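You operate a simulated robot arm through the tools that you are given. There is no shell and no other tool. Be economical: measure what you need, move in short steps, check, and stop when the job is done.

The job below is to be done with a simulated two-armed robot. You get a single attempt, and the scene is never put back.

TASK
Hold the shallow drain basket on the soak tub steady with one hand and put the ring with yellow band in it with the other.

Only the result counts: the job must be done as asked and must still hold three seconds after the hand-in. Knocking over, shifting, dropping, spilling or breaking anything else fails it.

THE ROBOT
Two 7-joint arms with two-finger grippers on one trunk, on a base that drives. Base frame: it is fixed to the floor where the robot stands at the start and does not move with it; the origin is under the middle of the robot, x ahead of it, y to its left, z up. Units: cm, degrees, N and s.
The left shoulder is at the start at [5.1, 17.5, 117.7], the right one opposite. With the tool pointing down near the work surface each hand reaches from about 10 to 58 cm from the robot's upright axis, wherever it stands, measured 20 degrees to its own side. Places, roughly: ring with yellow band (8x7x5 cm) [170, 0, 30]; shallow drain basket [275, 200, 75]. Payload 2.94 kg a hand.
Tool frame (each hand has its own): the origin (TCP) lies between the finger pads and is the grasp point; the fingertips stand 3 cm ahead of it; z points along the fingers, y is the line along which they close. The gripper opens to 13.8 cm. The gripper's body begins 10.9 cm behind the TCP.
Orientation is that of the tool frame in the base frame, as a unit quaternion [w, x, y, z]. With the fingers straight down and closing along the base's y, the tool's x points along the base's -x, its y along +y and its z along -z.

THE INTERFACE
- The arms move only by the tool drive_tool. It takes "left_moves", "right_moves" or both (then of equal length, played together; a hand with none holds still); each is a list of rows, each a list of 3 entries, a list of its own where there are three numbers: the shift along the tool's x, y, z in cm, then the turn, a rotation vector about the tool's x, y, z in degrees, then the gripper command, from -1 (fully open) to 1 (shut), values between in proportion. In form: [[[x, y, z], [wx, wy, wz], claw], ...]. A call has 1 to 10 rows; each row is the pose to reach, as a shift and turn from the pose commanded when the call began, along the tool's axes at that moment. A row lasts 0.2 s, in which the tool goes at most 5 cm and 8.6 degrees; a call with a longer step from one row to the next is refused whole, and so is a gripper value outside its range. Where a pose cannot be reached the arm comes as near as it can. A force on the tool above 40 N (or 10 N above the force at the start of the call, whichever is more), or a blocked arm, ends the call early, and 0.2 s more pass. Each finger halts on what it meets, pressing with about 32 N; the grip force reading is that of the motor and also rises with nothing between the fingers. The clock runs only during rows and for 0.2 s after the last one: add rows that repeat a pose to give the fingers time. The reply holds the time, the measured pose of the TCP, the force on the tool along the base axes, the opening and the grip force, in the units named above and with some noise, with the torque about the TCP (base axes, N m) and any sound that the robot's microphone picked up, and new pictures: "show" is both (left out), scene, wrist or none (wrist: the cameras of the hands that moved).
- Cameras (640 x 400 px; columns grow to the right, rows downward): "scene" is now at [12.4, 0.04, 165.28]; the picture's right is [0.01, -1.00, -0.00], its down [-0.77, -0.01, -0.63] and it looks along [0.63, 0.00, -0.77] (base axes); focal length 276 px, centre (320, 200). "left" rides on the left gripper at [7.1, -1.9, -14.6] in its tool frame; the picture's right is [0.26, 0.96, 0.00], its down [-0.85, 0.23, -0.48] and it looks along [-0.46, 0.12, 0.88] (tool axes); focal length 280 px, centre (320, 200). "right" rides on the right gripper at [7.1, 1.9, -14.6] in its tool frame; the picture's right is [-0.26, 0.97, 0.00], its down [-0.85, -0.23, -0.48] and it looks along [-0.46, -0.12, 0.88] (tool axes); focal length 280 px, centre (320, 200). There is no depth. A picture from a camera that has moved, and an enlarged one, comes with that camera's place and axes in the base frame and with its lens.
- raise_lower(by): slides the trunk up (or, below 0, down) by that many cm; the arms and the scene camera ride with it, the base frame stays. It gives what a move gives, with no picture.
- drive_base(legs): drives the robot by 1 to 6 legs, each [ahead, turn to the left] in cm and degrees, along the robot's own axes; the way and the turn of a leg run together, so that a leg with both is an arc; at most 150 cm and 180 degrees a leg. The arms and the cameras ride along, it lands a little off, and it stops where it bumps. It gives what a move gives, and a new picture of the scene camera.
- aim_head(pan, tilt): turns the head with the scene camera to pan (to the left, within 120 degrees either way) and tilt (down, from -29 to 69), counted from straight ahead of the robot. It gives what a move gives, and a new picture of the scene camera.
- enlarge(camera, box): a new picture of the part [left, top, right, bottom] of that camera's present view, enlarged. It takes no simulated time.
- job_done(): hands the job in; it is judged then, once.

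Go step by step. Nothing tells you exact positions but the pictures and the camera data: compare them with the known pose of the tool, close in by small moves and look again before you grip or let go. The budget is 120 turns and 260 pictures, counting those below and the enlarged ones. Unless the task says otherwise, let go and move clear before handing in, and close with one line.

The tools are called after "Emit:" as name(argument=value, ...) on one line, values as JSON. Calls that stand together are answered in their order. drive_tool: Moves the arms, as the interface text tells. Its arguments: {"type":"object","properties":{"left_moves":{"type":"array","items":{"type":"array"}},"right_moves":{"type":"array","items":{"type":"array"}},"show":{"type":"string","enum":["both","scene","wrist","none"]}},"required":[]} The other tools are called the same way: raise_lower (by) slides the trunk up or down; drive_base (legs) drives the base; aim_head (pan, tilt) turns the head that bears the scene camera; enlarge (camera, box) takes an enlarged picture of a part of a camera's view; job_done () hands the job in.

At the start:

```text
clock: 0.0
left_ee_pos: [57.6, 26.43, 54.2]
left_ee_rot: [0.0, 0.0, 1.0, 0.0]
left_force: [-0.6, 0.4, -0.9]
left_ft_torque: [0.01, 0.0, 0.0]
left_width: 13.8
left_gripper_force: 0.0
right_ee_pos: [51.23, -28.89, 50.84]
right_ee_rot: [0.0, 0.0, 1.0, 0.0]
right_force: [-0.8, 0.4, -0.5]
right_ft_torque: [0.0, 0.01, -0.03]
right_width: 13.8
right_gripper_force: 0.1
trunk travel left (down, up): [-35.0, 38.4]
robot x, y, heading: [-0.14, -0.07, 0.5]
head pan, tilt: [0.4, 50.7]
```

scene: 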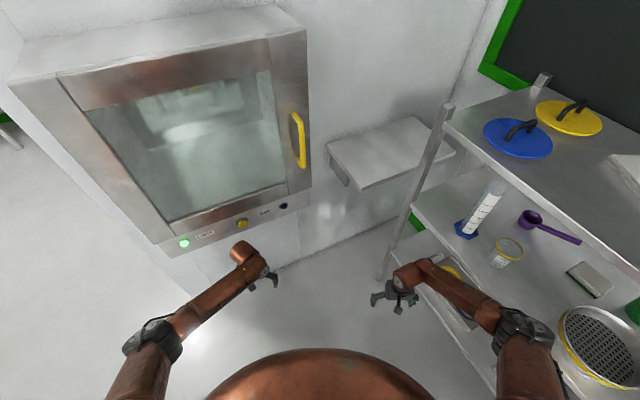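
right: 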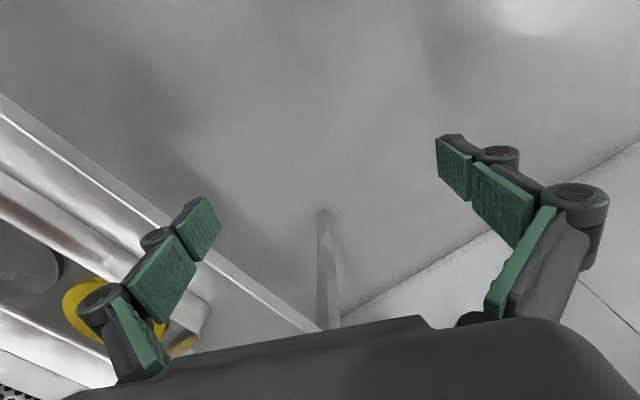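
left: 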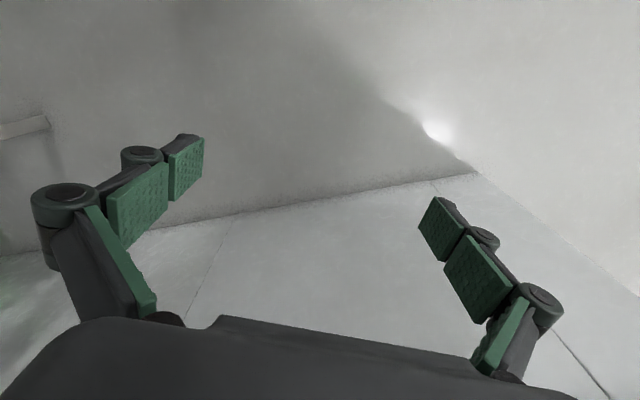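

I see a cabinet with a glass door ahead to the left and a shelf rack to the right; the ring and the basket are not identified yet. I look around with the head.

Emit:
aim_head(pan=0, tilt=20)

Emit:
aim_head(pan=60, tilt=25)

Emit:
aim_head(pan=-60, tilt=25)

Emit:
aim_head(pan=110, tilt=25)

```text
clock: 1.0
left_ee_pos: [57.63, 26.44, 54.21]
left_ee_rot: [0.0, 0.0, 1.0, 0.0]
left_force: [0.2, -0.1, 0.7]
left_ft_torque: [-0.04, -0.03, -0.01]
left_width: 13.79
left_gripper_force: 0.1
right_ee_pos: [51.29, -28.93, 50.88]
right_ee_rot: [0.0, 0.0, 1.0, 0.0]
right_force: [0.4, -1.0, 0.6]
right_ft_torque: [-0.01, 0.03, -0.02]
right_width: 13.81
right_gripper_force: 0.0
trunk travel left (down, up): [-35.0, 38.4]
robot x, y, heading: [0.16, -0.16, -0.0]
head pan, tilt: [0.0, 20.0]
camera scene: at [14.08, -0.02, 169.93], right [0.0, -1.0, 0.0], down [-0.34, 0.0, -0.94], along [0.94, 0.0, -0.34], focal length 276 px, centre (320, 200)
```

scene: 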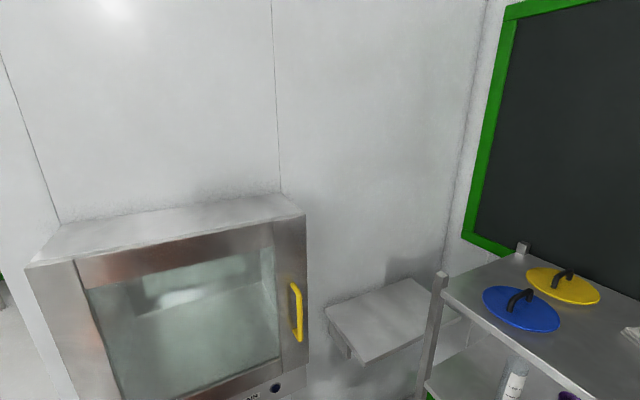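

```text
clock: 2.3
left_ee_pos: [57.68, 26.47, 54.21]
left_ee_rot: [0.0, 0.0, 1.0, -0.001]
left_force: [-0.1, -0.2, -0.5]
left_ft_torque: [-0.05, -0.01, 0.01]
left_width: 13.81
left_gripper_force: 0.1
right_ee_pos: [51.19, -29.01, 50.83]
right_ee_rot: [0.0, 0.001, 1.0, 0.0]
right_force: [1.1, 0.2, -0.8]
right_ft_torque: [0.01, -0.01, 0.0]
right_width: 13.8
right_gripper_force: 0.1
trunk travel left (down, up): [-35.0, 38.4]
robot x, y, heading: [0.01, -0.23, 0.0]
head pan, tilt: [60.0, 25.0]
camera scene: at [9.38, 7.96, 169.13], right [0.87, -0.5, 0.0], down [-0.21, -0.37, -0.91], along [0.45, 0.78, -0.42], focal length 276 px, centre (320, 200)
```

scene: 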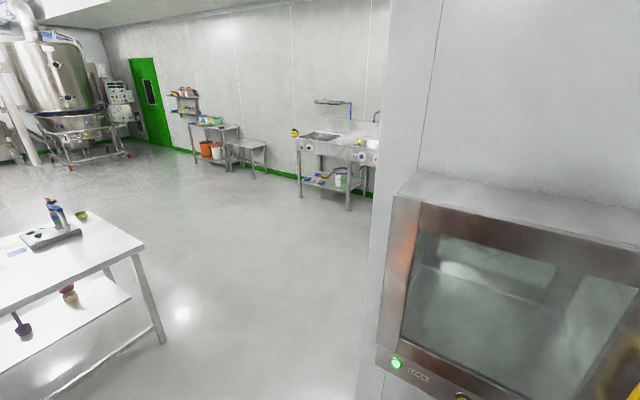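

```text
clock: 4.3
left_ee_pos: [57.71, 26.43, 54.25]
left_ee_rot: [0.0, 0.0, 1.0, 0.0]
left_force: [0.9, -0.4, -0.4]
left_ft_torque: [-0.03, -0.01, 0.01]
left_width: 13.8
left_gripper_force: 0.1
right_ee_pos: [51.32, -28.86, 50.78]
right_ee_rot: [0.0, 0.001, 1.0, 0.0]
right_force: [0.1, -0.2, -0.1]
right_ft_torque: [-0.01, 0.03, 0.02]
right_width: 13.83
right_gripper_force: 0.2
trunk travel left (down, up): [-35.0, 38.4]
robot x, y, heading: [0.31, 0.17, 0.1]
head pan, tilt: [-60.0, 25.0]
camera scene: at [9.38, -8.0, 169.13], right [-0.87, -0.5, 0.0], down [-0.21, 0.37, -0.91], along [0.45, -0.78, -0.42], focal length 276 px, centre (320, 200)
```

scene: 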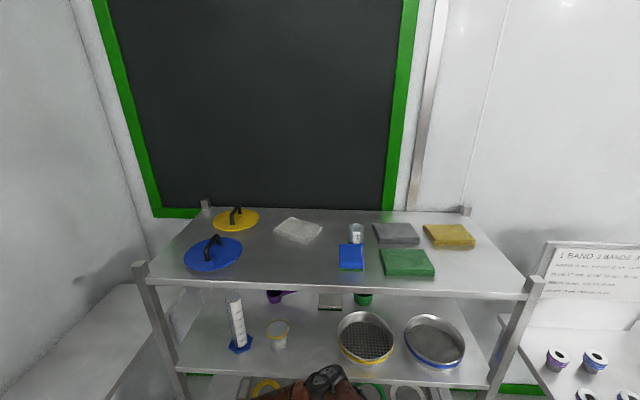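

```text
clock: 6.8
left_ee_pos: [57.69, 26.42, 54.21]
left_ee_rot: [0.0, 0.0, 1.0, 0.0]
left_force: [0.1, 0.4, -0.5]
left_ft_torque: [0.02, 0.0, -0.02]
left_width: 13.77
left_gripper_force: 0.0
right_ee_pos: [51.31, -28.84, 50.82]
right_ee_rot: [-0.001, 0.0, 1.0, 0.0]
right_force: [-0.7, -0.1, 0.2]
right_ft_torque: [0.0, 0.02, 0.0]
right_width: 13.83
right_gripper_force: 0.1
trunk travel left (down, up): [-35.0, 38.4]
robot x, y, heading: [0.21, -0.03, 0.0]
head pan, tilt: [110.0, 25.0]
camera scene: at [1.62, 8.64, 169.13], right [0.94, 0.34, 0.0], down [0.14, -0.4, -0.91], along [-0.31, 0.85, -0.42], focal length 276 px, centre (320, 200)
```

scene: 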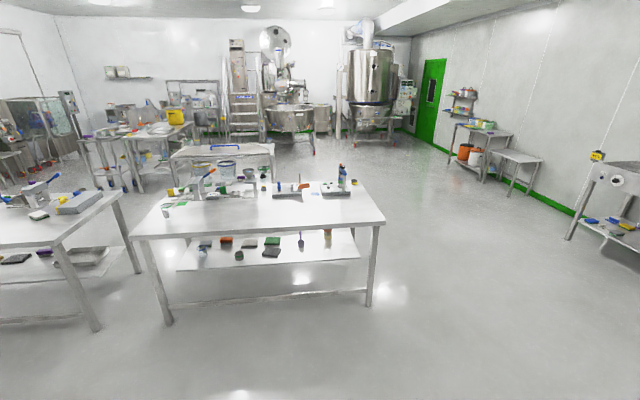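

Ring and tub must lie behind the partition that carries the oven, so I must drive around its left end, at about (81, 80). I first turn left on the spot and look.

Emit:
drive_base(legs=[[0, 75]])

Emit:
aim_head(pan=-45, tilt=35)

```text
clock: 10.3
left_ee_pos: [-7.0, 63.1, 54.29]
left_ee_rot: [0.001, -0.586, 0.811, 0.001]
left_force: [-0.6, -0.1, -0.1]
left_ft_torque: [-0.01, -0.02, 0.0]
left_width: 13.8
left_gripper_force: 0.1
right_ee_pos: [43.5, 39.66, 50.85]
right_ee_rot: [0.0, -0.585, 0.811, 0.0]
right_force: [-1.0, 0.0, 0.8]
right_ft_torque: [0.01, -0.03, 0.0]
right_width: 13.81
right_gripper_force: 0.1
trunk travel left (down, up): [-35.0, 38.4]
robot x, y, heading: [0.04, 0.12, 71.8]
head pan, tilt: [110.0, 25.0]
camera scene: at [-7.72, 4.24, 169.13], right [-0.03, 1.0, 0.0], down [0.42, 0.01, -0.91], along [-0.91, -0.03, -0.42], focal length 276 px, centre (320, 200)
```

scene: 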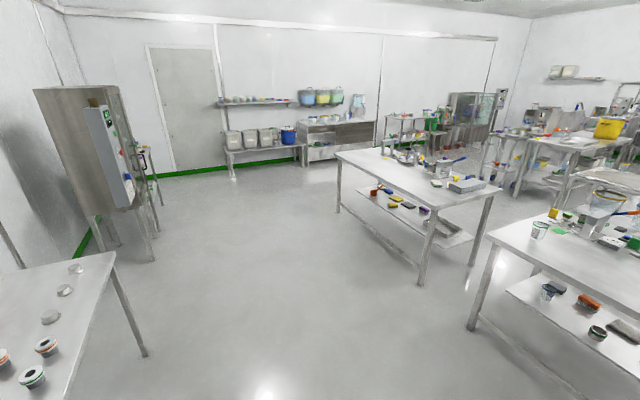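

```text
clock: 12.8
left_ee_pos: [-6.88, 63.07, 54.17]
left_ee_rot: [0.0, -0.586, 0.81, -0.001]
left_force: [0.0, -0.2, -0.1]
left_ft_torque: [-0.01, 0.04, -0.03]
left_width: 13.8
left_gripper_force: 0.1
right_ee_pos: [43.63, 39.59, 50.84]
right_ee_rot: [0.0, -0.586, 0.811, 0.0]
right_force: [-0.1, -0.1, 0.2]
right_ft_torque: [0.02, 0.0, -0.02]
right_width: 13.82
right_gripper_force: 0.1
trunk travel left (down, up): [-35.0, 38.4]
robot x, y, heading: [0.02, 0.35, 71.7]
head pan, tilt: [-45.0, 35.0]
camera scene: at [9.39, 8.45, 167.55], right [0.45, -0.89, 0.0], down [-0.51, -0.26, -0.82], along [0.73, 0.37, -0.57], focal length 276 px, centre (320, 200)
```

scene: 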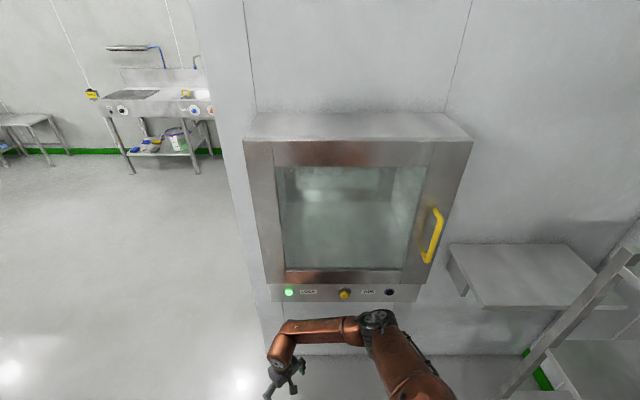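

The partition ends near (77, 76), and a work table has a corner near (-14, 172). I drive through the middle of that gap.

Emit:
drive_base(legs=[[0, 3.5], [125, 0]])

Emit:
aim_head(pan=-75, tilt=35)

Emit:
aim_head(pan=-30, tilt=30)

```text
clock: 15.7
left_ee_pos: [4.69, 95.61, 52.37]
left_ee_rot: [0.029, -0.561, 0.826, -0.041]
left_force: [-0.2, -0.3, 3.2]
left_ft_torque: [0.07, 0.08, 0.01]
left_width: 13.77
left_gripper_force: 0.0
right_ee_pos: [40.35, 70.43, 44.54]
right_ee_rot: [-0.085, -0.638, 0.765, -0.008]
right_force: [0.8, -0.3, 2.3]
right_ft_torque: [0.06, 0.14, -0.04]
right_width: 13.81
right_gripper_force: 0.0
trunk travel left (down, up): [-35.0, 38.4]
robot x, y, heading: [7.6, 29.46, 74.5]
head pan, tilt: [-45.0, 35.0]
stopped in leg 2: the robot was blocked; the commanded pose is now the measured one
camera scene: at [7.82, 40.76, 168.22], right [0.49, -0.87, 0.04], down [-0.45, -0.29, -0.84], along [0.74, 0.4, -0.54], focal length 276 px, centre (320, 200)
```

scene: 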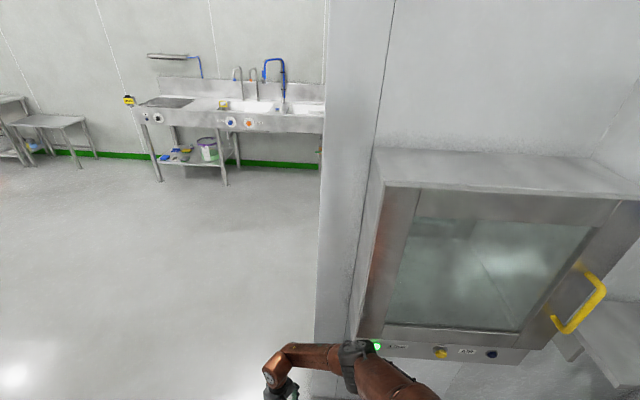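

```text
clock: 16.7
left_ee_pos: [4.64, 94.5, 53.04]
left_ee_rot: [0.027, -0.564, 0.825, -0.031]
left_force: [-0.4, 0.2, -0.6]
left_ft_torque: [0.01, 0.0, -0.02]
left_width: 13.8
left_gripper_force: 0.2
right_ee_pos: [40.5, 68.83, 44.26]
right_ee_rot: [-0.09, -0.638, 0.764, 0.0]
right_force: [0.0, 0.1, -0.2]
right_ft_torque: [0.0, 0.02, -0.05]
right_width: 13.79
right_gripper_force: 0.1
trunk travel left (down, up): [-35.0, 38.4]
robot x, y, heading: [7.71, 29.45, 74.0]
head pan, tilt: [-75.0, 35.0]
camera scene: at [14.21, 33.36, 167.89], right [-0.01, -1.0, 0.0], down [-0.56, 0.01, -0.83], along [0.83, -0.01, -0.56], focal length 276 px, centre (320, 200)
```

scene: 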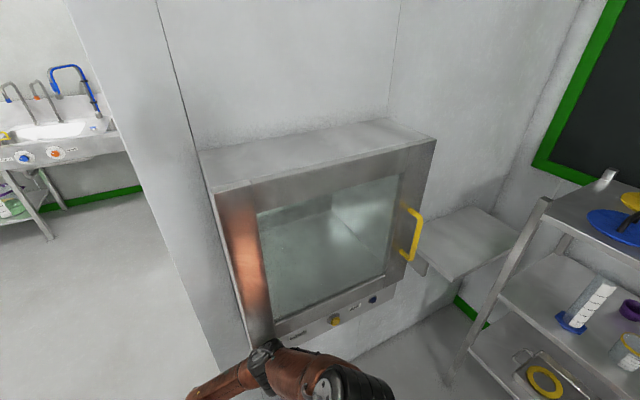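

```text
clock: 17.8
left_ee_pos: [4.7, 94.55, 53.08]
left_ee_rot: [0.027, -0.563, 0.826, -0.031]
left_force: [0.0, 1.2, -0.6]
left_ft_torque: [0.03, -0.04, -0.02]
left_width: 13.77
left_gripper_force: 0.1
right_ee_pos: [40.49, 68.84, 44.34]
right_ee_rot: [-0.09, -0.638, 0.765, 0.0]
right_force: [-0.5, 0.5, 0.7]
right_ft_torque: [0.01, 0.0, 0.04]
right_width: 13.78
right_gripper_force: 0.0
trunk travel left (down, up): [-35.0, 38.4]
robot x, y, heading: [7.16, 29.49, 74.5]
head pan, tilt: [-30.0, 30.0]
camera scene: at [11.78, 39.84, 168.65], right [0.7, -0.72, 0.01], down [-0.34, -0.35, -0.87], along [0.63, 0.61, -0.48], focal length 276 px, centre (320, 200)
```

scene: 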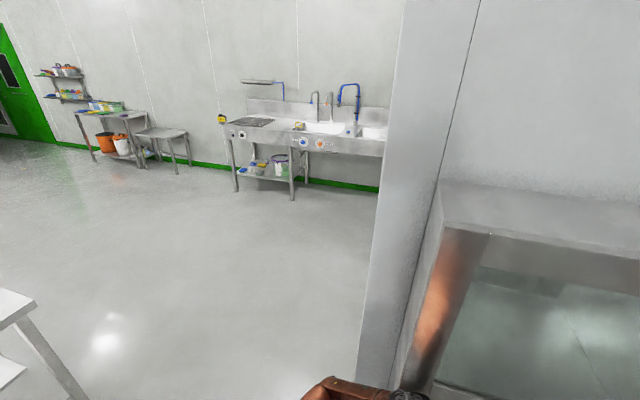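

The right elbow caught on the oven's corner, so I back off the way I came. Then I take a line farther to the left.

Emit:
drive_base(legs=[[-29, 0]])

Emit:
aim_head(pan=-60, tilt=60)

```text
clock: 19.8
left_ee_pos: [-3.07, 66.65, 52.55]
left_ee_rot: [0.022, -0.565, 0.824, -0.032]
left_force: [0.2, -0.4, 0.0]
left_ft_torque: [0.01, -0.01, 0.01]
left_width: 13.8
left_gripper_force: 0.0
right_ee_pos: [33.42, 41.62, 44.15]
right_ee_rot: [-0.089, -0.638, 0.765, 0.002]
right_force: [-0.3, 0.8, -0.6]
right_ft_torque: [0.0, 0.0, 0.0]
right_width: 13.8
right_gripper_force: 0.0
trunk travel left (down, up): [-35.0, 38.4]
robot x, y, heading: [0.26, 1.16, 74.5]
head pan, tilt: [-30.0, 30.0]
camera scene: at [7.67, 12.0, 168.34], right [0.7, -0.71, 0.0], down [-0.36, -0.35, -0.87], along [0.62, 0.61, -0.5], focal length 276 px, centre (320, 200)
```

scene: 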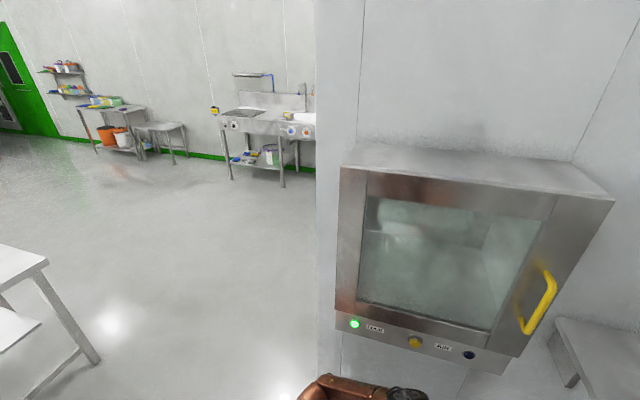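

```text
clock: 20.8
left_ee_pos: [-2.94, 66.56, 52.57]
left_ee_rot: [0.02, -0.564, 0.825, -0.033]
left_force: [-0.6, 0.2, -0.5]
left_ft_torque: [-0.03, -0.03, -0.02]
left_width: 13.79
left_gripper_force: 0.0
right_ee_pos: [33.47, 41.74, 44.03]
right_ee_rot: [-0.089, -0.638, 0.765, 0.001]
right_force: [0.7, -0.5, -0.9]
right_ft_torque: [0.01, -0.01, 0.0]
right_width: 13.79
right_gripper_force: 0.1
trunk travel left (down, up): [-35.0, 38.4]
robot x, y, heading: [-0.12, 1.39, 74.1]
head pan, tilt: [-60.0, 60.0]
camera scene: at [7.74, 7.46, 164.13], right [0.25, -0.97, 0.0], down [-0.84, -0.22, -0.5], along [0.48, 0.12, -0.87], focal length 276 px, centre (320, 200)
```

scene: 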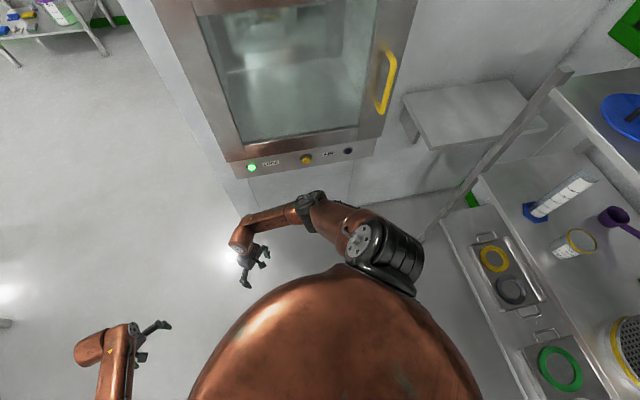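

The line just needs to be farther left: I turn to about 95°, go ahead 60, turn back and look.

Emit:
drive_base(legs=[[0, 24], [62, 0], [0, -22]])

Emit:
aim_head(pan=-50, tilt=45)

```text
clock: 26.6
left_ee_pos: [-14.59, 127.05, 52.44]
left_ee_rot: [0.021, -0.582, 0.812, -0.032]
left_force: [-0.1, -0.5, -0.1]
left_ft_torque: [0.0, 0.05, 0.0]
left_width: 13.83
left_gripper_force: 0.1
right_ee_pos: [22.92, 103.67, 44.08]
right_ee_rot: [-0.09, -0.654, 0.751, 0.0]
right_force: [-0.1, -0.2, -0.8]
right_ft_torque: [0.04, 0.03, 0.03]
right_width: 13.81
right_gripper_force: 0.1
trunk travel left (down, up): [-35.0, 38.4]
robot x, y, heading: [-8.9, 61.88, 76.7]
head pan, tilt: [-60.0, 60.0]
camera scene: at [-1.29, 68.3, 164.12], right [0.29, -0.96, 0.0], down [-0.83, -0.25, -0.5], along [0.48, 0.14, -0.87], focal length 276 px, centre (320, 200)
```

scene: 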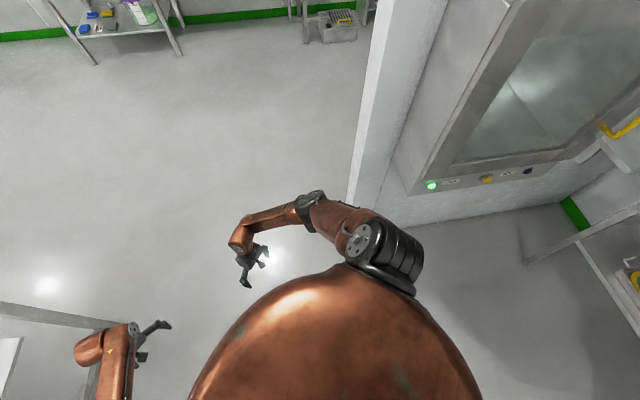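

```text
clock: 27.4
left_ee_pos: [-14.52, 127.0, 52.47]
left_ee_rot: [0.022, -0.582, 0.812, -0.032]
left_force: [0.1, -0.1, 0.0]
left_ft_torque: [0.02, 0.02, 0.03]
left_width: 13.77
left_gripper_force: 0.1
right_ee_pos: [22.88, 103.65, 44.13]
right_ee_rot: [-0.089, -0.655, 0.75, -0.001]
right_force: [0.3, 0.0, 0.0]
right_ft_torque: [0.01, -0.03, 0.0]
right_width: 13.8
right_gripper_force: 0.1
trunk travel left (down, up): [-35.0, 38.4]
robot x, y, heading: [-8.82, 61.83, 76.6]
head pan, tilt: [-50.0, 45.0]
camera scene: at [-0.47, 70.05, 166.06], right [0.45, -0.89, 0.0], down [-0.63, -0.32, -0.71], along [0.63, 0.32, -0.71], focal length 276 px, centre (320, 200)
```

scene: 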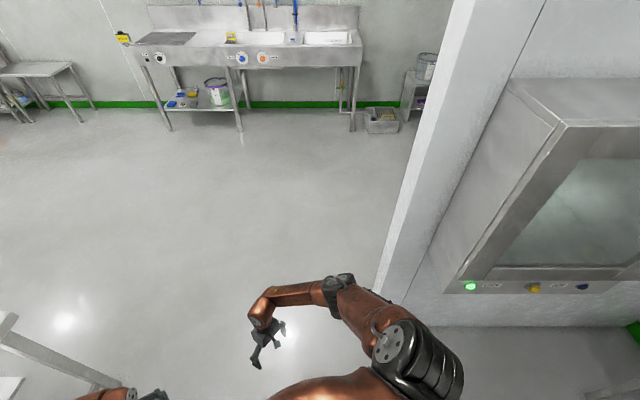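

The way ahead is clear: sink unit on the far wall, with a crate and a small rack to its right. I go on with a gentle right turn into the room.

Emit:
drive_base(legs=[[22, 0], [0, -32], [70, 0]])

Emit:
aim_head(pan=-55, tilt=35)

Emit:
aim_head(pan=-10, tilt=30)

```text
clock: 34.1
left_ee_pos: [78.3, 190.07, 52.45]
left_ee_rot: [0.012, -0.326, 0.945, -0.036]
left_force: [0.2, -0.2, -0.3]
left_ft_torque: [0.01, 0.01, 0.02]
left_width: 13.83
left_gripper_force: 0.1
right_ee_pos: [96.87, 150.13, 44.14]
right_ee_rot: [-0.086, -0.413, 0.906, 0.025]
right_force: [0.7, 0.4, -0.2]
right_ft_torque: [0.03, 0.01, 0.01]
right_width: 13.81
right_gripper_force: 0.0
trunk travel left (down, up): [-35.0, 38.4]
robot x, y, heading: [47.5, 132.25, 43.5]
head pan, tilt: [-50.0, 45.0]
camera scene: at [58.93, 134.75, 166.06], right [-0.11, -0.99, 0.0], down [-0.7, 0.08, -0.71], along [0.7, -0.08, -0.71], focal length 276 px, centre (320, 200)
```

scene: 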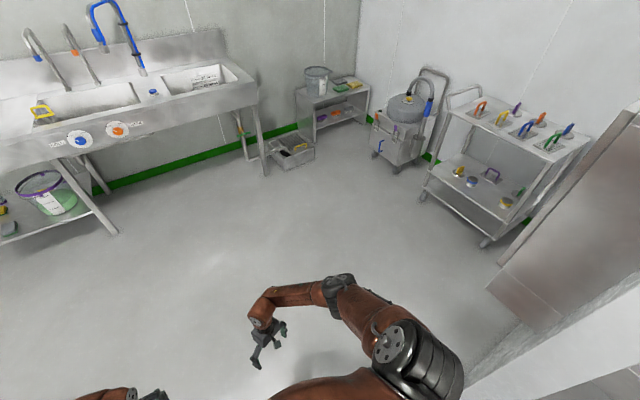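

```text
clock: 34.8
left_ee_pos: [78.35, 190.17, 52.48]
left_ee_rot: [0.012, -0.325, 0.945, -0.036]
left_force: [0.0, 0.5, -0.5]
left_ft_torque: [-0.01, 0.03, -0.02]
left_width: 13.8
left_gripper_force: 0.0
right_ee_pos: [96.79, 150.01, 44.13]
right_ee_rot: [-0.086, -0.413, 0.906, 0.025]
right_force: [0.9, 0.8, -1.2]
right_ft_torque: [0.01, 0.01, -0.02]
right_width: 13.79
right_gripper_force: 0.1
trunk travel left (down, up): [-35.0, 38.4]
robot x, y, heading: [47.49, 132.69, 43.6]
head pan, tilt: [-55.0, 35.0]
camera scene: at [59.45, 133.88, 167.54], right [-0.2, -0.98, 0.0], down [-0.56, 0.11, -0.82], along [0.8, -0.16, -0.57], focal length 276 px, centre (320, 200)
```

scene: 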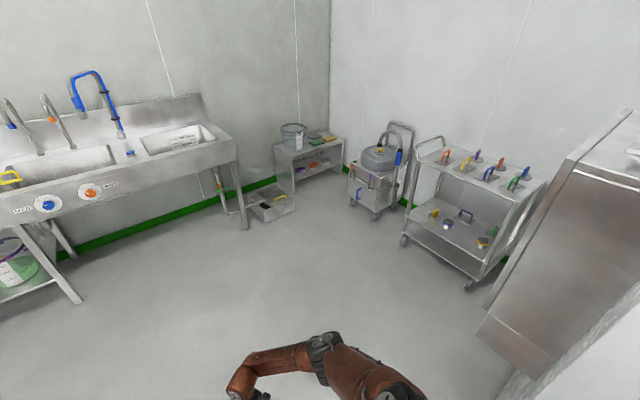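

```text
clock: 36.0
left_ee_pos: [78.22, 189.98, 52.5]
left_ee_rot: [0.012, -0.325, 0.945, -0.036]
left_force: [-0.3, -0.1, 0.9]
left_ft_torque: [0.01, 0.01, 0.0]
left_width: 13.76
left_gripper_force: 0.1
right_ee_pos: [96.91, 150.01, 44.16]
right_ee_rot: [-0.086, -0.414, 0.906, 0.024]
right_force: [-1.1, 0.1, 0.3]
right_ft_torque: [0.0, 0.02, 0.04]
right_width: 13.8
right_gripper_force: 0.1
trunk travel left (down, up): [-35.0, 38.4]
robot x, y, heading: [47.49, 132.28, 43.4]
head pan, tilt: [-10.0, 30.0]
camera scene: at [58.35, 140.61, 168.33], right [0.55, -0.83, 0.0], down [-0.42, -0.28, -0.87], along [0.72, 0.48, -0.5], focal length 276 px, centre (320, 200)
```

scene: 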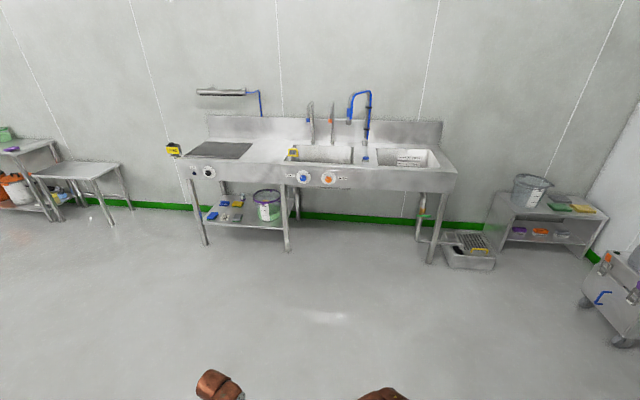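

Found both: the trolley on the right carries ring-like things on its lower shelf near (170, 0), and the tub at the sink's right end fits (275, 200). I enlarge the views.

Emit:
enlarge(camera="scene", box=[330, 120, 460, 200])

Emit:
aim_head(pan=-70, tilt=35)

Emit:
enlarge(camera="scene", box=[280, 120, 520, 290])

```text
4.92 times, centred on (395, 160) of scene
camera zoom: at [58.35, 140.61, 168.33], right [0.55, -0.83, 0.0], down [-0.42, -0.28, -0.87], along [0.72, 0.48, -0.5], focal length 1360 px, centre (-49, 397)
```

zoom: 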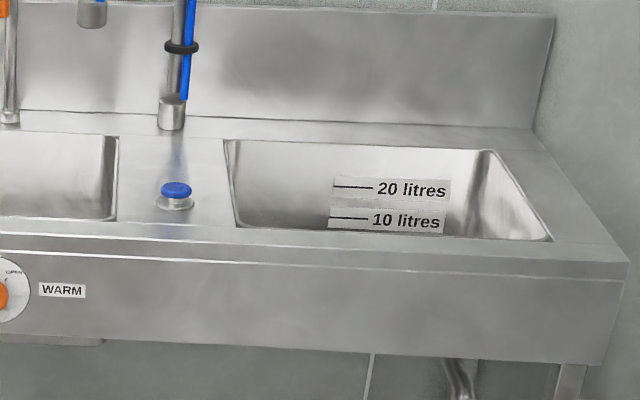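

```text
clock: 37.2
left_ee_pos: [78.18, 190.04, 52.51]
left_ee_rot: [0.012, -0.326, 0.945, -0.037]
left_force: [0.4, -0.1, 0.5]
left_ft_torque: [-0.01, -0.02, 0.0]
left_width: 13.79
left_gripper_force: 0.2
right_ee_pos: [96.78, 150.02, 44.16]
right_ee_rot: [-0.087, -0.413, 0.906, 0.025]
right_force: [-0.3, 0.4, -0.9]
right_ft_torque: [0.04, -0.01, -0.01]
right_width: 13.81
right_gripper_force: 0.0
trunk travel left (down, up): [-35.0, 38.4]
robot x, y, heading: [47.35, 132.21, 43.6]
head pan, tilt: [-70.0, 35.0]
camera scene: at [58.7, 131.7, 167.55], right [-0.44, -0.9, 0.0], down [-0.51, 0.25, -0.82], along [0.73, -0.36, -0.57], focal length 276 px, centre (320, 200)
```

scene: 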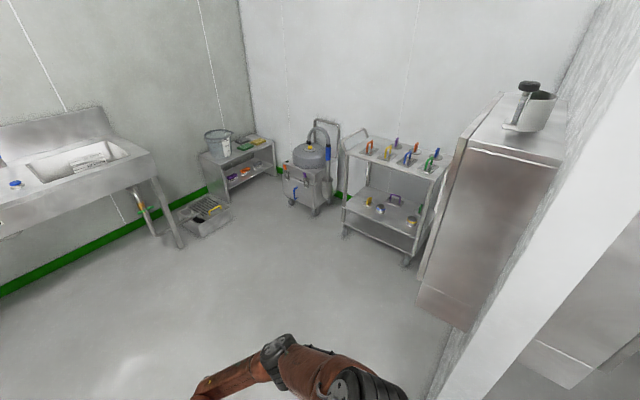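

```text
2.35 times, centred on (400, 205) of scene
camera zoom: at [58.7, 131.7, 167.55], right [-0.44, -0.9, 0.0], down [-0.51, 0.25, -0.82], along [0.73, -0.36, -0.57], focal length 650 px, centre (132, 188)
```

zoom: 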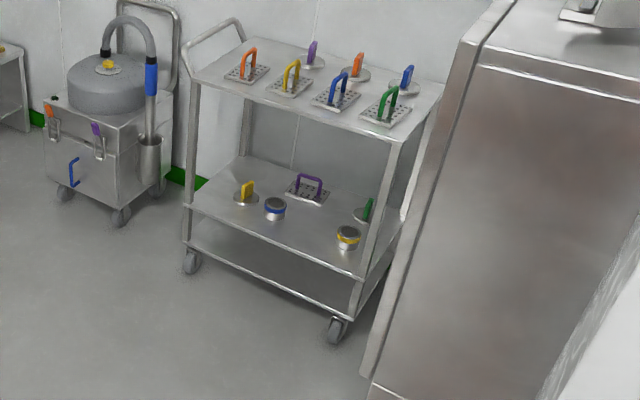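

The ring with the yellow band is the small cylinder at the right end of the trolley's lower shelf, at about (175, -5, 31), with a tall cabinet right next to it. I drive nearer for a better look at the room I have there.

Emit:
drive_base(legs=[[35, 0], [0, -78], [45, 0]])

Emit:
aim_head(pan=-25, tilt=45)

Emit:
enlarge(camera="scene", box=[200, 80, 440, 230])

```text
clock: 45.2
left_ee_pos: [174.2, 112.91, 52.48]
left_ee_rot: [-0.014, 0.337, 0.941, -0.036]
left_force: [0.0, 0.6, -1.2]
left_ft_torque: [0.03, -0.01, -0.01]
left_width: 13.79
left_gripper_force: 0.1
right_ee_pos: [139.07, 86.21, 44.1]
right_ee_rot: [-0.052, 0.245, 0.965, 0.073]
right_force: [0.7, -0.3, -0.5]
right_ft_torque: [0.04, -0.01, 0.04]
right_width: 13.8
right_gripper_force: 0.1
trunk travel left (down, up): [-35.0, 38.4]
robot x, y, heading: [111.08, 130.78, -33.6]
head pan, tilt: [-70.0, 35.0]
camera scene: at [113.08, 119.43, 167.54], right [-0.97, 0.24, 0.0], down [0.14, 0.56, -0.82], along [-0.2, -0.79, -0.57], focal length 276 px, centre (320, 200)
```

scene: 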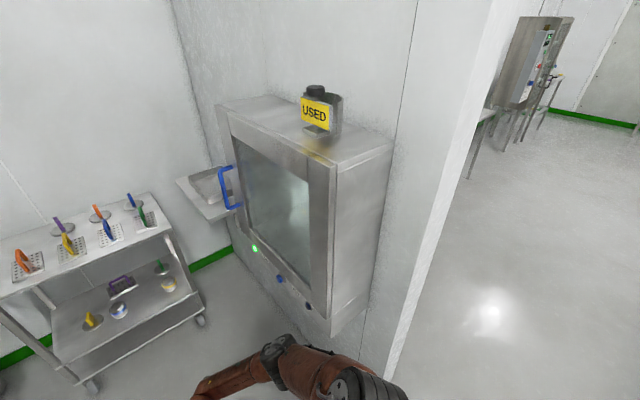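

```text
clock: 46.4
left_ee_pos: [174.15, 113.02, 52.5]
left_ee_rot: [-0.014, 0.338, 0.94, -0.037]
left_force: [0.4, 0.2, 0.0]
left_ft_torque: [0.01, -0.02, 0.01]
left_width: 13.79
left_gripper_force: 0.1
right_ee_pos: [139.11, 86.23, 44.01]
right_ee_rot: [-0.052, 0.245, 0.965, 0.073]
right_force: [0.1, -0.1, -0.7]
right_ft_torque: [-0.01, -0.02, 0.04]
right_width: 13.8
right_gripper_force: 0.1
trunk travel left (down, up): [-35.0, 38.4]
robot x, y, heading: [111.09, 130.76, -34.0]
head pan, tilt: [-25.0, 45.0]
camera scene: at [119.33, 121.06, 166.07], right [-0.86, -0.52, 0.0], down [-0.36, 0.61, -0.71], along [0.36, -0.61, -0.71], focal length 276 px, centre (320, 200)
```

scene: 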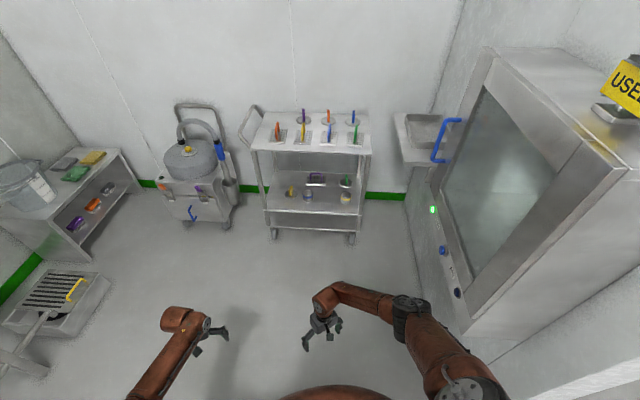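

```text
2.67 times, centred on (320, 155) of scene
camera zoom: at [119.33, 121.06, 166.07], right [-0.86, -0.52, 0.0], down [-0.36, 0.61, -0.71], along [0.36, -0.61, -0.71], focal length 736 px, centre (320, 320)
```

zoom: 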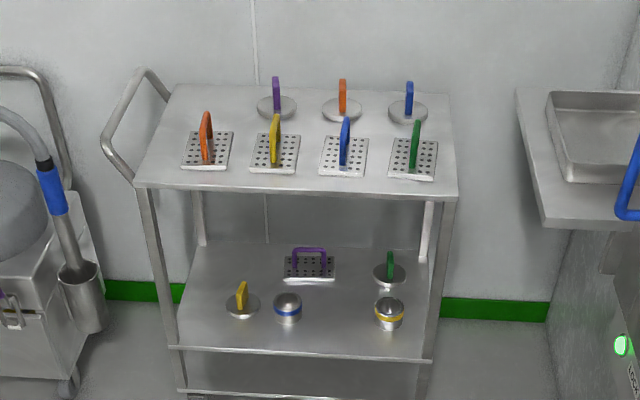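

The "cabinet" is a wall-mounted pass box with its underside at about z 82; the trolley's front runs from about (160, 2) to (215, 30). I lower the trunk so the elbows stay under the box, then drive to a standoff facing the trolley squarely.

Emit:
raise_lower(by=-25)

Emit:
drive_base(legs=[[0, -13], [52, 0], [0, -16]])

Emit:
aim_head(pan=-10, tilt=40)

```text
clock: 48.9
left_ee_pos: [174.18, 112.92, 27.55]
left_ee_rot: [-0.013, 0.338, 0.94, -0.036]
left_force: [0.0, 0.3, -0.5]
left_ft_torque: [0.0, 0.02, 0.03]
left_width: 13.82
left_gripper_force: 0.0
right_ee_pos: [139.18, 86.27, 19.17]
right_ee_rot: [-0.05, 0.246, 0.965, 0.072]
right_force: [-0.3, 0.0, 1.3]
right_ft_torque: [0.02, 0.02, -0.01]
right_width: 13.77
right_gripper_force: 0.1
trunk travel left (down, up): [-10.0, 63.4]
robot x, y, heading: [111.38, 130.99, -33.9]
head pan, tilt: [-25.0, 45.0]
```

```text
clock: 53.4
left_ee_pos: [196.93, 54.49, 30.48]
left_ee_rot: [0.008, 0.51, 0.859, -0.047]
left_force: [1.0, 0.6, -1.2]
left_ft_torque: [0.0, 0.07, 0.0]
left_width: 13.77
left_gripper_force: 0.1
right_ee_pos: [154.68, 41.91, 21.2]
right_ee_rot: [-0.007, 0.421, 0.904, 0.067]
right_force: [0.6, 0.1, -0.2]
right_ft_torque: [0.04, 0.11, 0.04]
right_width: 13.78
right_gripper_force: 0.1
trunk travel left (down, up): [-10.0, 63.4]
robot x, y, heading: [145.71, 92.37, -55.4]
head pan, tilt: [-25.0, 45.0]
stopped in leg 3: the robot was blocked; the commanded pose is now the measured one
camera scene: at [161.56, 64.11, 139.16], right [-0.99, -0.17, 0.0], down [-0.12, 0.7, -0.71], along [0.12, -0.7, -0.71], focal length 276 px, centre (320, 200)
```

scene: 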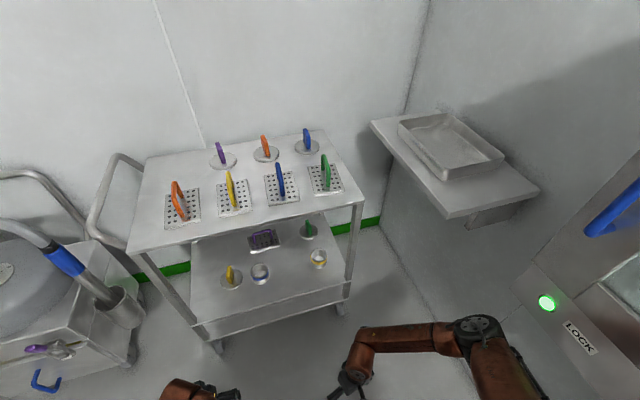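

```text
clock: 54.2
left_ee_pos: [197.0, 54.31, 30.37]
left_ee_rot: [0.007, 0.509, 0.859, -0.046]
left_force: [-0.3, 0.2, 0.7]
left_ft_torque: [-0.02, 0.01, 0.02]
left_width: 13.8
left_gripper_force: 0.1
right_ee_pos: [154.85, 41.79, 21.13]
right_ee_rot: [-0.008, 0.422, 0.904, 0.069]
right_force: [-0.1, -0.7, 0.6]
right_ft_torque: [-0.01, 0.02, 0.01]
right_width: 13.79
right_gripper_force: 0.0
trunk travel left (down, up): [-10.0, 63.4]
robot x, y, heading: [146.12, 92.41, -55.0]
head pan, tilt: [-10.0, 40.0]
camera scene: at [163.5, 64.54, 139.95], right [-0.91, -0.42, 0.0], down [-0.27, 0.58, -0.77], along [0.32, -0.7, -0.64], focal length 276 px, centre (320, 200)
```

scene: 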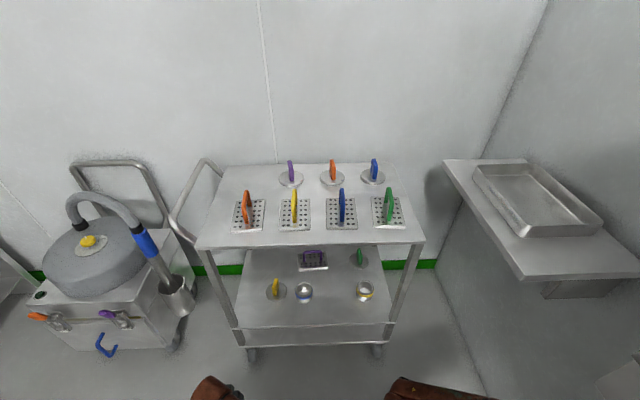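

The turn was stopped, probably by the right elbow against the pass box. I look down at the body and arms to see.

Emit:
aim_head(pan=-45, tilt=60)

Emit:
drive_base(legs=[[0, 10]])

```text
clock: 55.2
left_ee_pos: [196.88, 54.41, 30.52]
left_ee_rot: [0.007, 0.51, 0.859, -0.046]
left_force: [-0.1, 1.0, 0.0]
left_ft_torque: [0.02, -0.02, 0.0]
left_width: 13.79
left_gripper_force: 0.1
right_ee_pos: [154.57, 41.61, 21.15]
right_ee_rot: [-0.01, 0.422, 0.904, 0.069]
right_force: [-0.2, 0.1, -0.2]
right_ft_torque: [-0.01, 0.01, 0.0]
right_width: 13.78
right_gripper_force: 0.1
trunk travel left (down, up): [-10.0, 63.4]
robot x, y, heading: [145.85, 92.64, -55.6]
head pan, tilt: [-45.0, 60.0]
camera scene: at [158.76, 65.72, 137.29], right [-0.98, 0.18, 0.0], down [0.16, 0.85, -0.5], along [-0.09, -0.49, -0.87], focal length 276 px, centre (320, 200)
```

scene: 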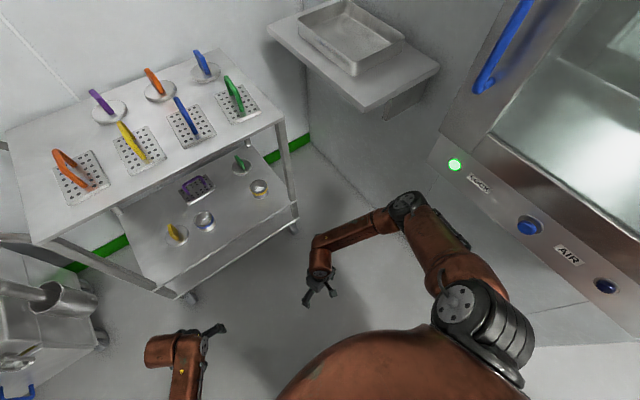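

```text
clock: 56.3
left_ee_pos: [202.85, 63.86, 30.48]
left_ee_rot: [0.011, 0.431, 0.901, -0.045]
left_force: [-0.3, -0.5, 0.4]
left_ft_torque: [-0.02, -0.01, -0.04]
left_width: 13.82
left_gripper_force: 0.0
right_ee_pos: [163.39, 44.05, 21.17]
right_ee_rot: [-0.015, 0.34, 0.938, 0.067]
right_force: [-0.2, 0.1, -0.2]
right_ft_torque: [0.01, -0.01, -0.02]
right_width: 13.78
right_gripper_force: 0.0
trunk travel left (down, up): [-10.0, 63.4]
robot x, y, heading: [145.88, 92.37, -45.1]
head pan, tilt: [-45.0, 60.0]
camera scene: at [163.3, 68.41, 137.28], right [-1.0, 0.0, 0.0], down [0.0, 0.87, -0.5], along [0.0, -0.5, -0.87], focal length 276 px, centre (320, 200)
```

scene: 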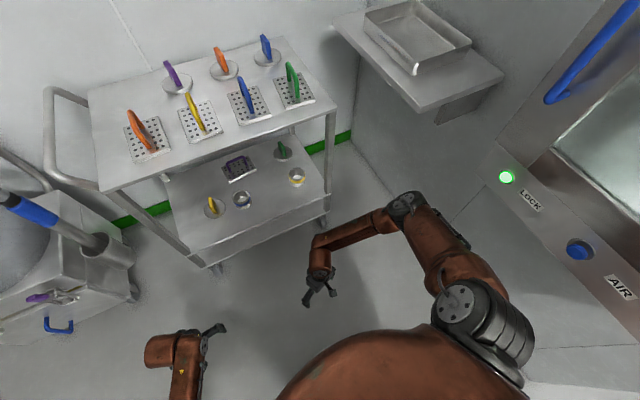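

Lowering folds the trunk about 20 cm forward, and the right upper arm touched the pass box. Here in the open I draw the left hand back and up, and tilt the right hand to point 50° down and forward.

Emit:
drive_tool(left_moves=[[[3, 0, -3], [0, 0, 0], -1], [[6, 0, -6], [0, 0, 0], -1], [[9, 0, -9], [0, 0, 0], -1], [[12, 0, -12], [0, 0, 0], -1], [[15, 0, -15], [0, 0, 0], -1], [[18, 0, -18], [0, 0, 0], -1], [[21, 0, -20], [0, 0, 0], -1], [[21, 0, -20], [0, 0, 0], -1]], right_moves=[[[0.2, 0.35, -3], [1.1, -6.3, 0.4], -1], [[0.45, 0.7, -6], [2.3, -12.7, 0.8], -1], [[0.7, 1, -9], [3.4, -19, 1.2], -1], [[0.9, 1.4, -12], [4.6, -25.4, 1.5], -1], [[1.1, 1.7, -15], [5.7, -31.7, 1.9], -1], [[1.3, 2.1, -18], [6.9, -38, 2.3], -1], [[1.55, 2.4, -20.8], [8, -44.4, 2.7], -1], [[1.55, 2.4, -20.8], [8, -44.4, 2.7], -1]], show="both")

```text
clock: 58.1
left_ee_pos: [192.08, 80.92, 46.0]
left_ee_rot: [0.001, 0.432, 0.9, -0.048]
left_force: [0.7, -0.4, 0.5]
left_ft_torque: [0.04, -0.03, 0.02]
left_width: 13.78
left_gripper_force: 0.1
left hand out of reach, approached as far as the arm can: row 7, 8
right_ee_pos: [163.03, 37.14, 41.64]
right_ee_rot: [0.26, 0.365, 0.889, -0.097]
right_force: [0.5, 0.0, -0.9]
right_ft_torque: [0.04, -0.04, 0.04]
right_width: 13.75
right_gripper_force: 0.0
right hand out of reach, approached as far as the arm can: row 5, 6, 7, 8
trunk travel left (down, up): [-10.0, 63.4]
robot x, y, heading: [146.08, 92.51, -44.9]
head pan, tilt: [-45.0, 60.0]
camera scene: at [168.67, 66.49, 136.74], right [-1.0, 0.0, 0.04], down [-0.02, 0.87, -0.49], along [-0.03, -0.49, -0.87], focal length 276 px, centre (320, 200)
camera right: at [154.37, 48.03, 50.19], right [0.83, 0.53, 0.16], down [0.16, -0.5, 0.85], along [0.53, -0.68, -0.5], focal length 280 px, centre (320, 200)
camera left: at [186.85, 86.61, 60.56], right [0.59, 0.8, -0.09], down [0.73, -0.48, 0.49], along [0.35, -0.36, -0.87], focal length 280 px, centre (320, 200)
```

scene: 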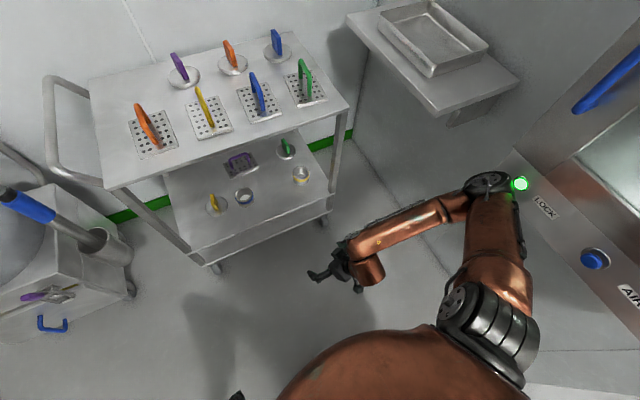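
right: 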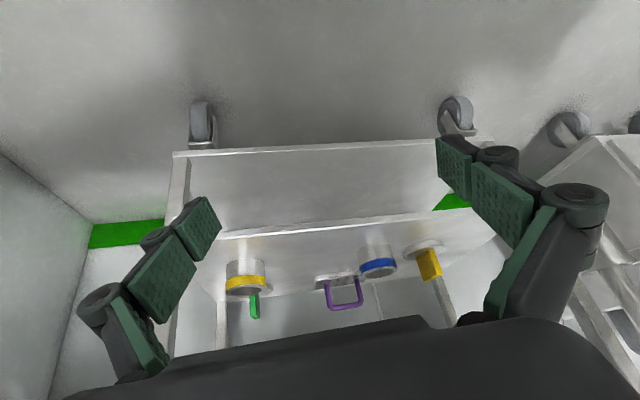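
left: 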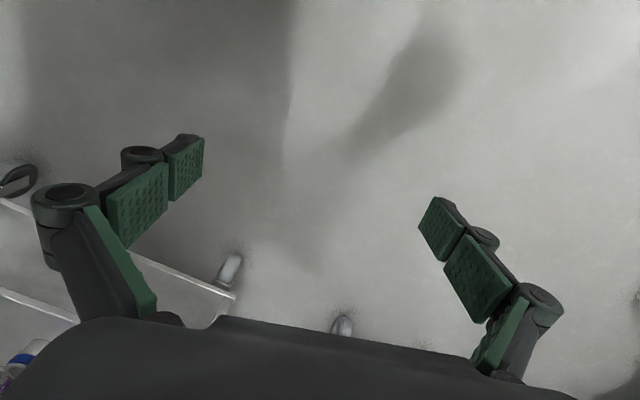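

The tilted arm pushes its elbow outward toward the box, so I want the robot farther left of the ring. I turn a bit left, advance, and square up again.

Emit:
drive_base(legs=[[0, 12], [27, 0], [0, -28]])

Emit:
aim_head(pan=-20, tilt=60)

```text
clock: 58.9
left_ee_pos: [190.75, 83.26, 44.39]
left_ee_rot: [0.013, 0.409, 0.912, -0.022]
left_force: [-4.0, -1.2, -1.7]
left_ft_torque: [0.14, -0.38, 0.04]
left_width: 13.81
left_gripper_force: 0.0
right_ee_pos: [164.83, 40.82, 43.02]
right_ee_rot: [0.293, 0.367, 0.882, -0.043]
right_force: [4.4, 0.2, 5.5]
right_ft_torque: [0.14, 0.71, -0.14]
right_width: 13.77
right_gripper_force: 0.0
trunk travel left (down, up): [-10.0, 63.4]
robot x, y, heading: [147.19, 91.81, -40.0]
head pan, tilt: [-45.0, 60.0]
stopped in leg 1: the robot was blocked; the commanded pose is now the measured one
camera scene: at [176.7, 65.29, 136.01], right [-0.99, -0.09, 0.07], down [-0.11, 0.88, -0.47], along [-0.02, -0.47, -0.88], focal length 276 px, centre (320, 200)
```

scene: 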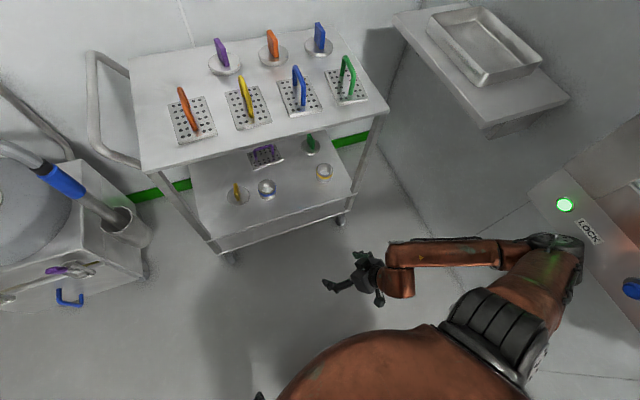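

```text
clock: 59.8
left_ee_pos: [188.86, 84.21, 43.36]
left_ee_rot: [-0.006, 0.434, 0.901, -0.003]
left_force: [0.1, 0.9, 1.4]
left_ft_torque: [-0.04, 0.03, 0.02]
left_width: 13.81
left_gripper_force: 0.1
right_ee_pos: [163.82, 42.25, 44.66]
right_ee_rot: [0.295, 0.405, 0.865, -0.021]
right_force: [-8.2, -1.3, 2.4]
right_ft_torque: [0.27, -0.85, 0.52]
right_width: 13.79
right_gripper_force: 0.1
trunk travel left (down, up): [-10.0, 63.4]
robot x, y, heading: [148.38, 95.18, -41.4]
head pan, tilt: [-20.0, 60.0]
camera scene: at [180.43, 65.13, 135.27], right [-0.88, -0.48, 0.04], down [-0.45, 0.79, -0.42], along [0.17, -0.39, -0.91], focal length 276 px, centre (320, 200)
```

scene: 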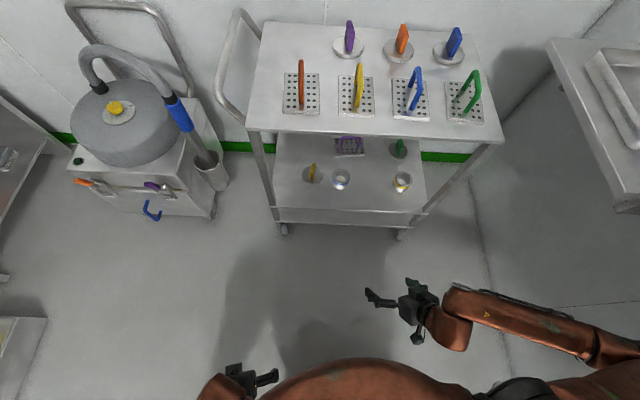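

The body is leaning because the elbow is jammed against the box, so I undo the arm move to pull the elbow free.

Emit:
drive_tool(right_moves=[[[1.7, -0.7, 2.7], [0, 6.3, 0], -1], [[3.5, -1.4, 5.5], [0, 12.6, 0], -1], [[5.2, -2, 8.2], [0, 19, 0], -1], [[7, -2.7, 11], [0, 25, 0], -1], [[8.7, -3.4, 13.7], [0, 31, 0], -1], [[10.5, -4.1, 16.5], [0, 38, 0], -1], [[10.5, -4.1, 16.5], [0, 38, 0], -1]], show="scene")

```text
clock: 60.1
left_ee_pos: [186.18, 84.8, 43.67]
left_ee_rot: [0.008, 0.445, 0.896, 0.003]
left_force: [0.3, -2.1, -1.9]
left_ft_torque: [0.08, 0.03, -0.03]
left_width: 13.81
left_gripper_force: 0.1
right_ee_pos: [163.94, 42.13, 47.25]
right_ee_rot: [0.325, 0.409, 0.852, -0.004]
right_force: [7.3, 4.7, -1.5]
right_ft_torque: [-0.54, 0.79, -0.49]
right_width: 13.78
right_gripper_force: 0.3
trunk travel left (down, up): [-10.0, 63.4]
robot x, y, heading: [148.66, 94.92, -40.1]
head pan, tilt: [-20.0, 60.0]
stopped in row 1 (left hand): the arm was blocked; the commanded pose is now the measured one
camera scene: at [183.32, 63.9, 134.94], right [-0.87, -0.5, 0.04], down [-0.47, 0.78, -0.4], along [0.17, -0.37, -0.91], focal length 276 px, centre (320, 200)
```

scene: 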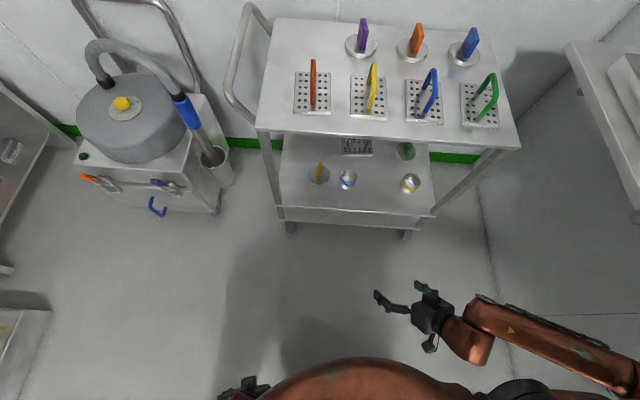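

The left arm is the one reported blocked, so it probably presses on my own body. I move the left hand out forward and to the left.

Emit:
drive_tool(left_moves=[[[-3, 1, 0], [0, 0, 0], -1], [[-6, 2, 0], [0, 0, 0], -1], [[-9, 3, 0], [0, 0, 0], -1], [[-12, 5, 0], [0, 0, 0], -1], [[-16, 6, 0], [0, 0, 0], -1], [[-16, 6, 0], [0, 0, 0], -1]], show="none")

Emit:
aim_head(pan=0, tilt=69)

```text
clock: 60.4
left_ee_pos: [192.09, 90.74, 45.46]
left_ee_rot: [0.095, 0.411, 0.903, 0.079]
left_force: [-0.9, 0.0, -1.0]
left_ft_torque: [0.04, -0.15, -0.04]
left_width: 13.79
left_gripper_force: 0.2
right_ee_pos: [163.52, 42.23, 51.45]
right_ee_rot: [0.391, 0.436, 0.811, -0.001]
right_force: [4.3, -0.3, 0.1]
right_ft_torque: [0.07, 0.5, -0.1]
right_width: 13.77
right_gripper_force: 0.1
trunk travel left (down, up): [-10.0, 63.4]
robot x, y, heading: [149.55, 94.27, -39.9]
head pan, tilt: [-20.0, 60.0]
heard: click
stopped in row 1 (left hand): the arm was blocked; the commanded pose is now the measured one
```

```text
clock: 61.2
left_ee_pos: [191.49, 93.51, 44.82]
left_ee_rot: [0.088, 0.407, 0.906, 0.08]
left_force: [0.1, 0.5, 0.6]
left_ft_torque: [0.1, 0.01, 0.0]
left_width: 13.78
left_gripper_force: 0.0
right_ee_pos: [162.57, 44.91, 51.56]
right_ee_rot: [0.39, 0.433, 0.813, 0.0]
right_force: [-0.3, -0.7, 0.1]
right_ft_torque: [0.04, 0.0, 0.04]
right_width: 13.79
right_gripper_force: 0.1
trunk travel left (down, up): [-10.0, 63.4]
robot x, y, heading: [149.25, 95.38, -41.5]
head pan, tilt: [0.0, 68.8]
camera scene: at [183.3, 69.27, 134.31], right [-0.66, -0.75, 0.02], down [-0.73, 0.63, -0.27], along [0.19, -0.2, -0.96], focal length 276 px, centre (320, 200)
```

scene: 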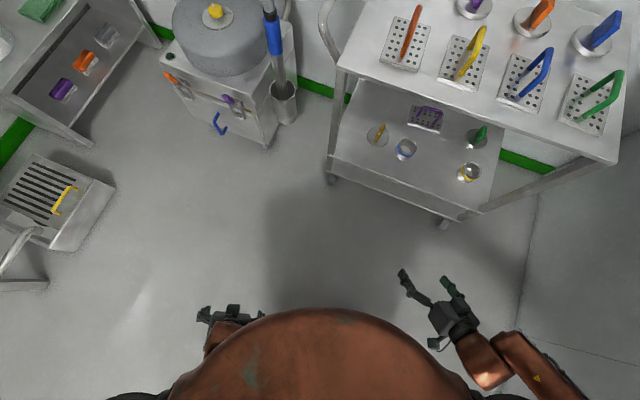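

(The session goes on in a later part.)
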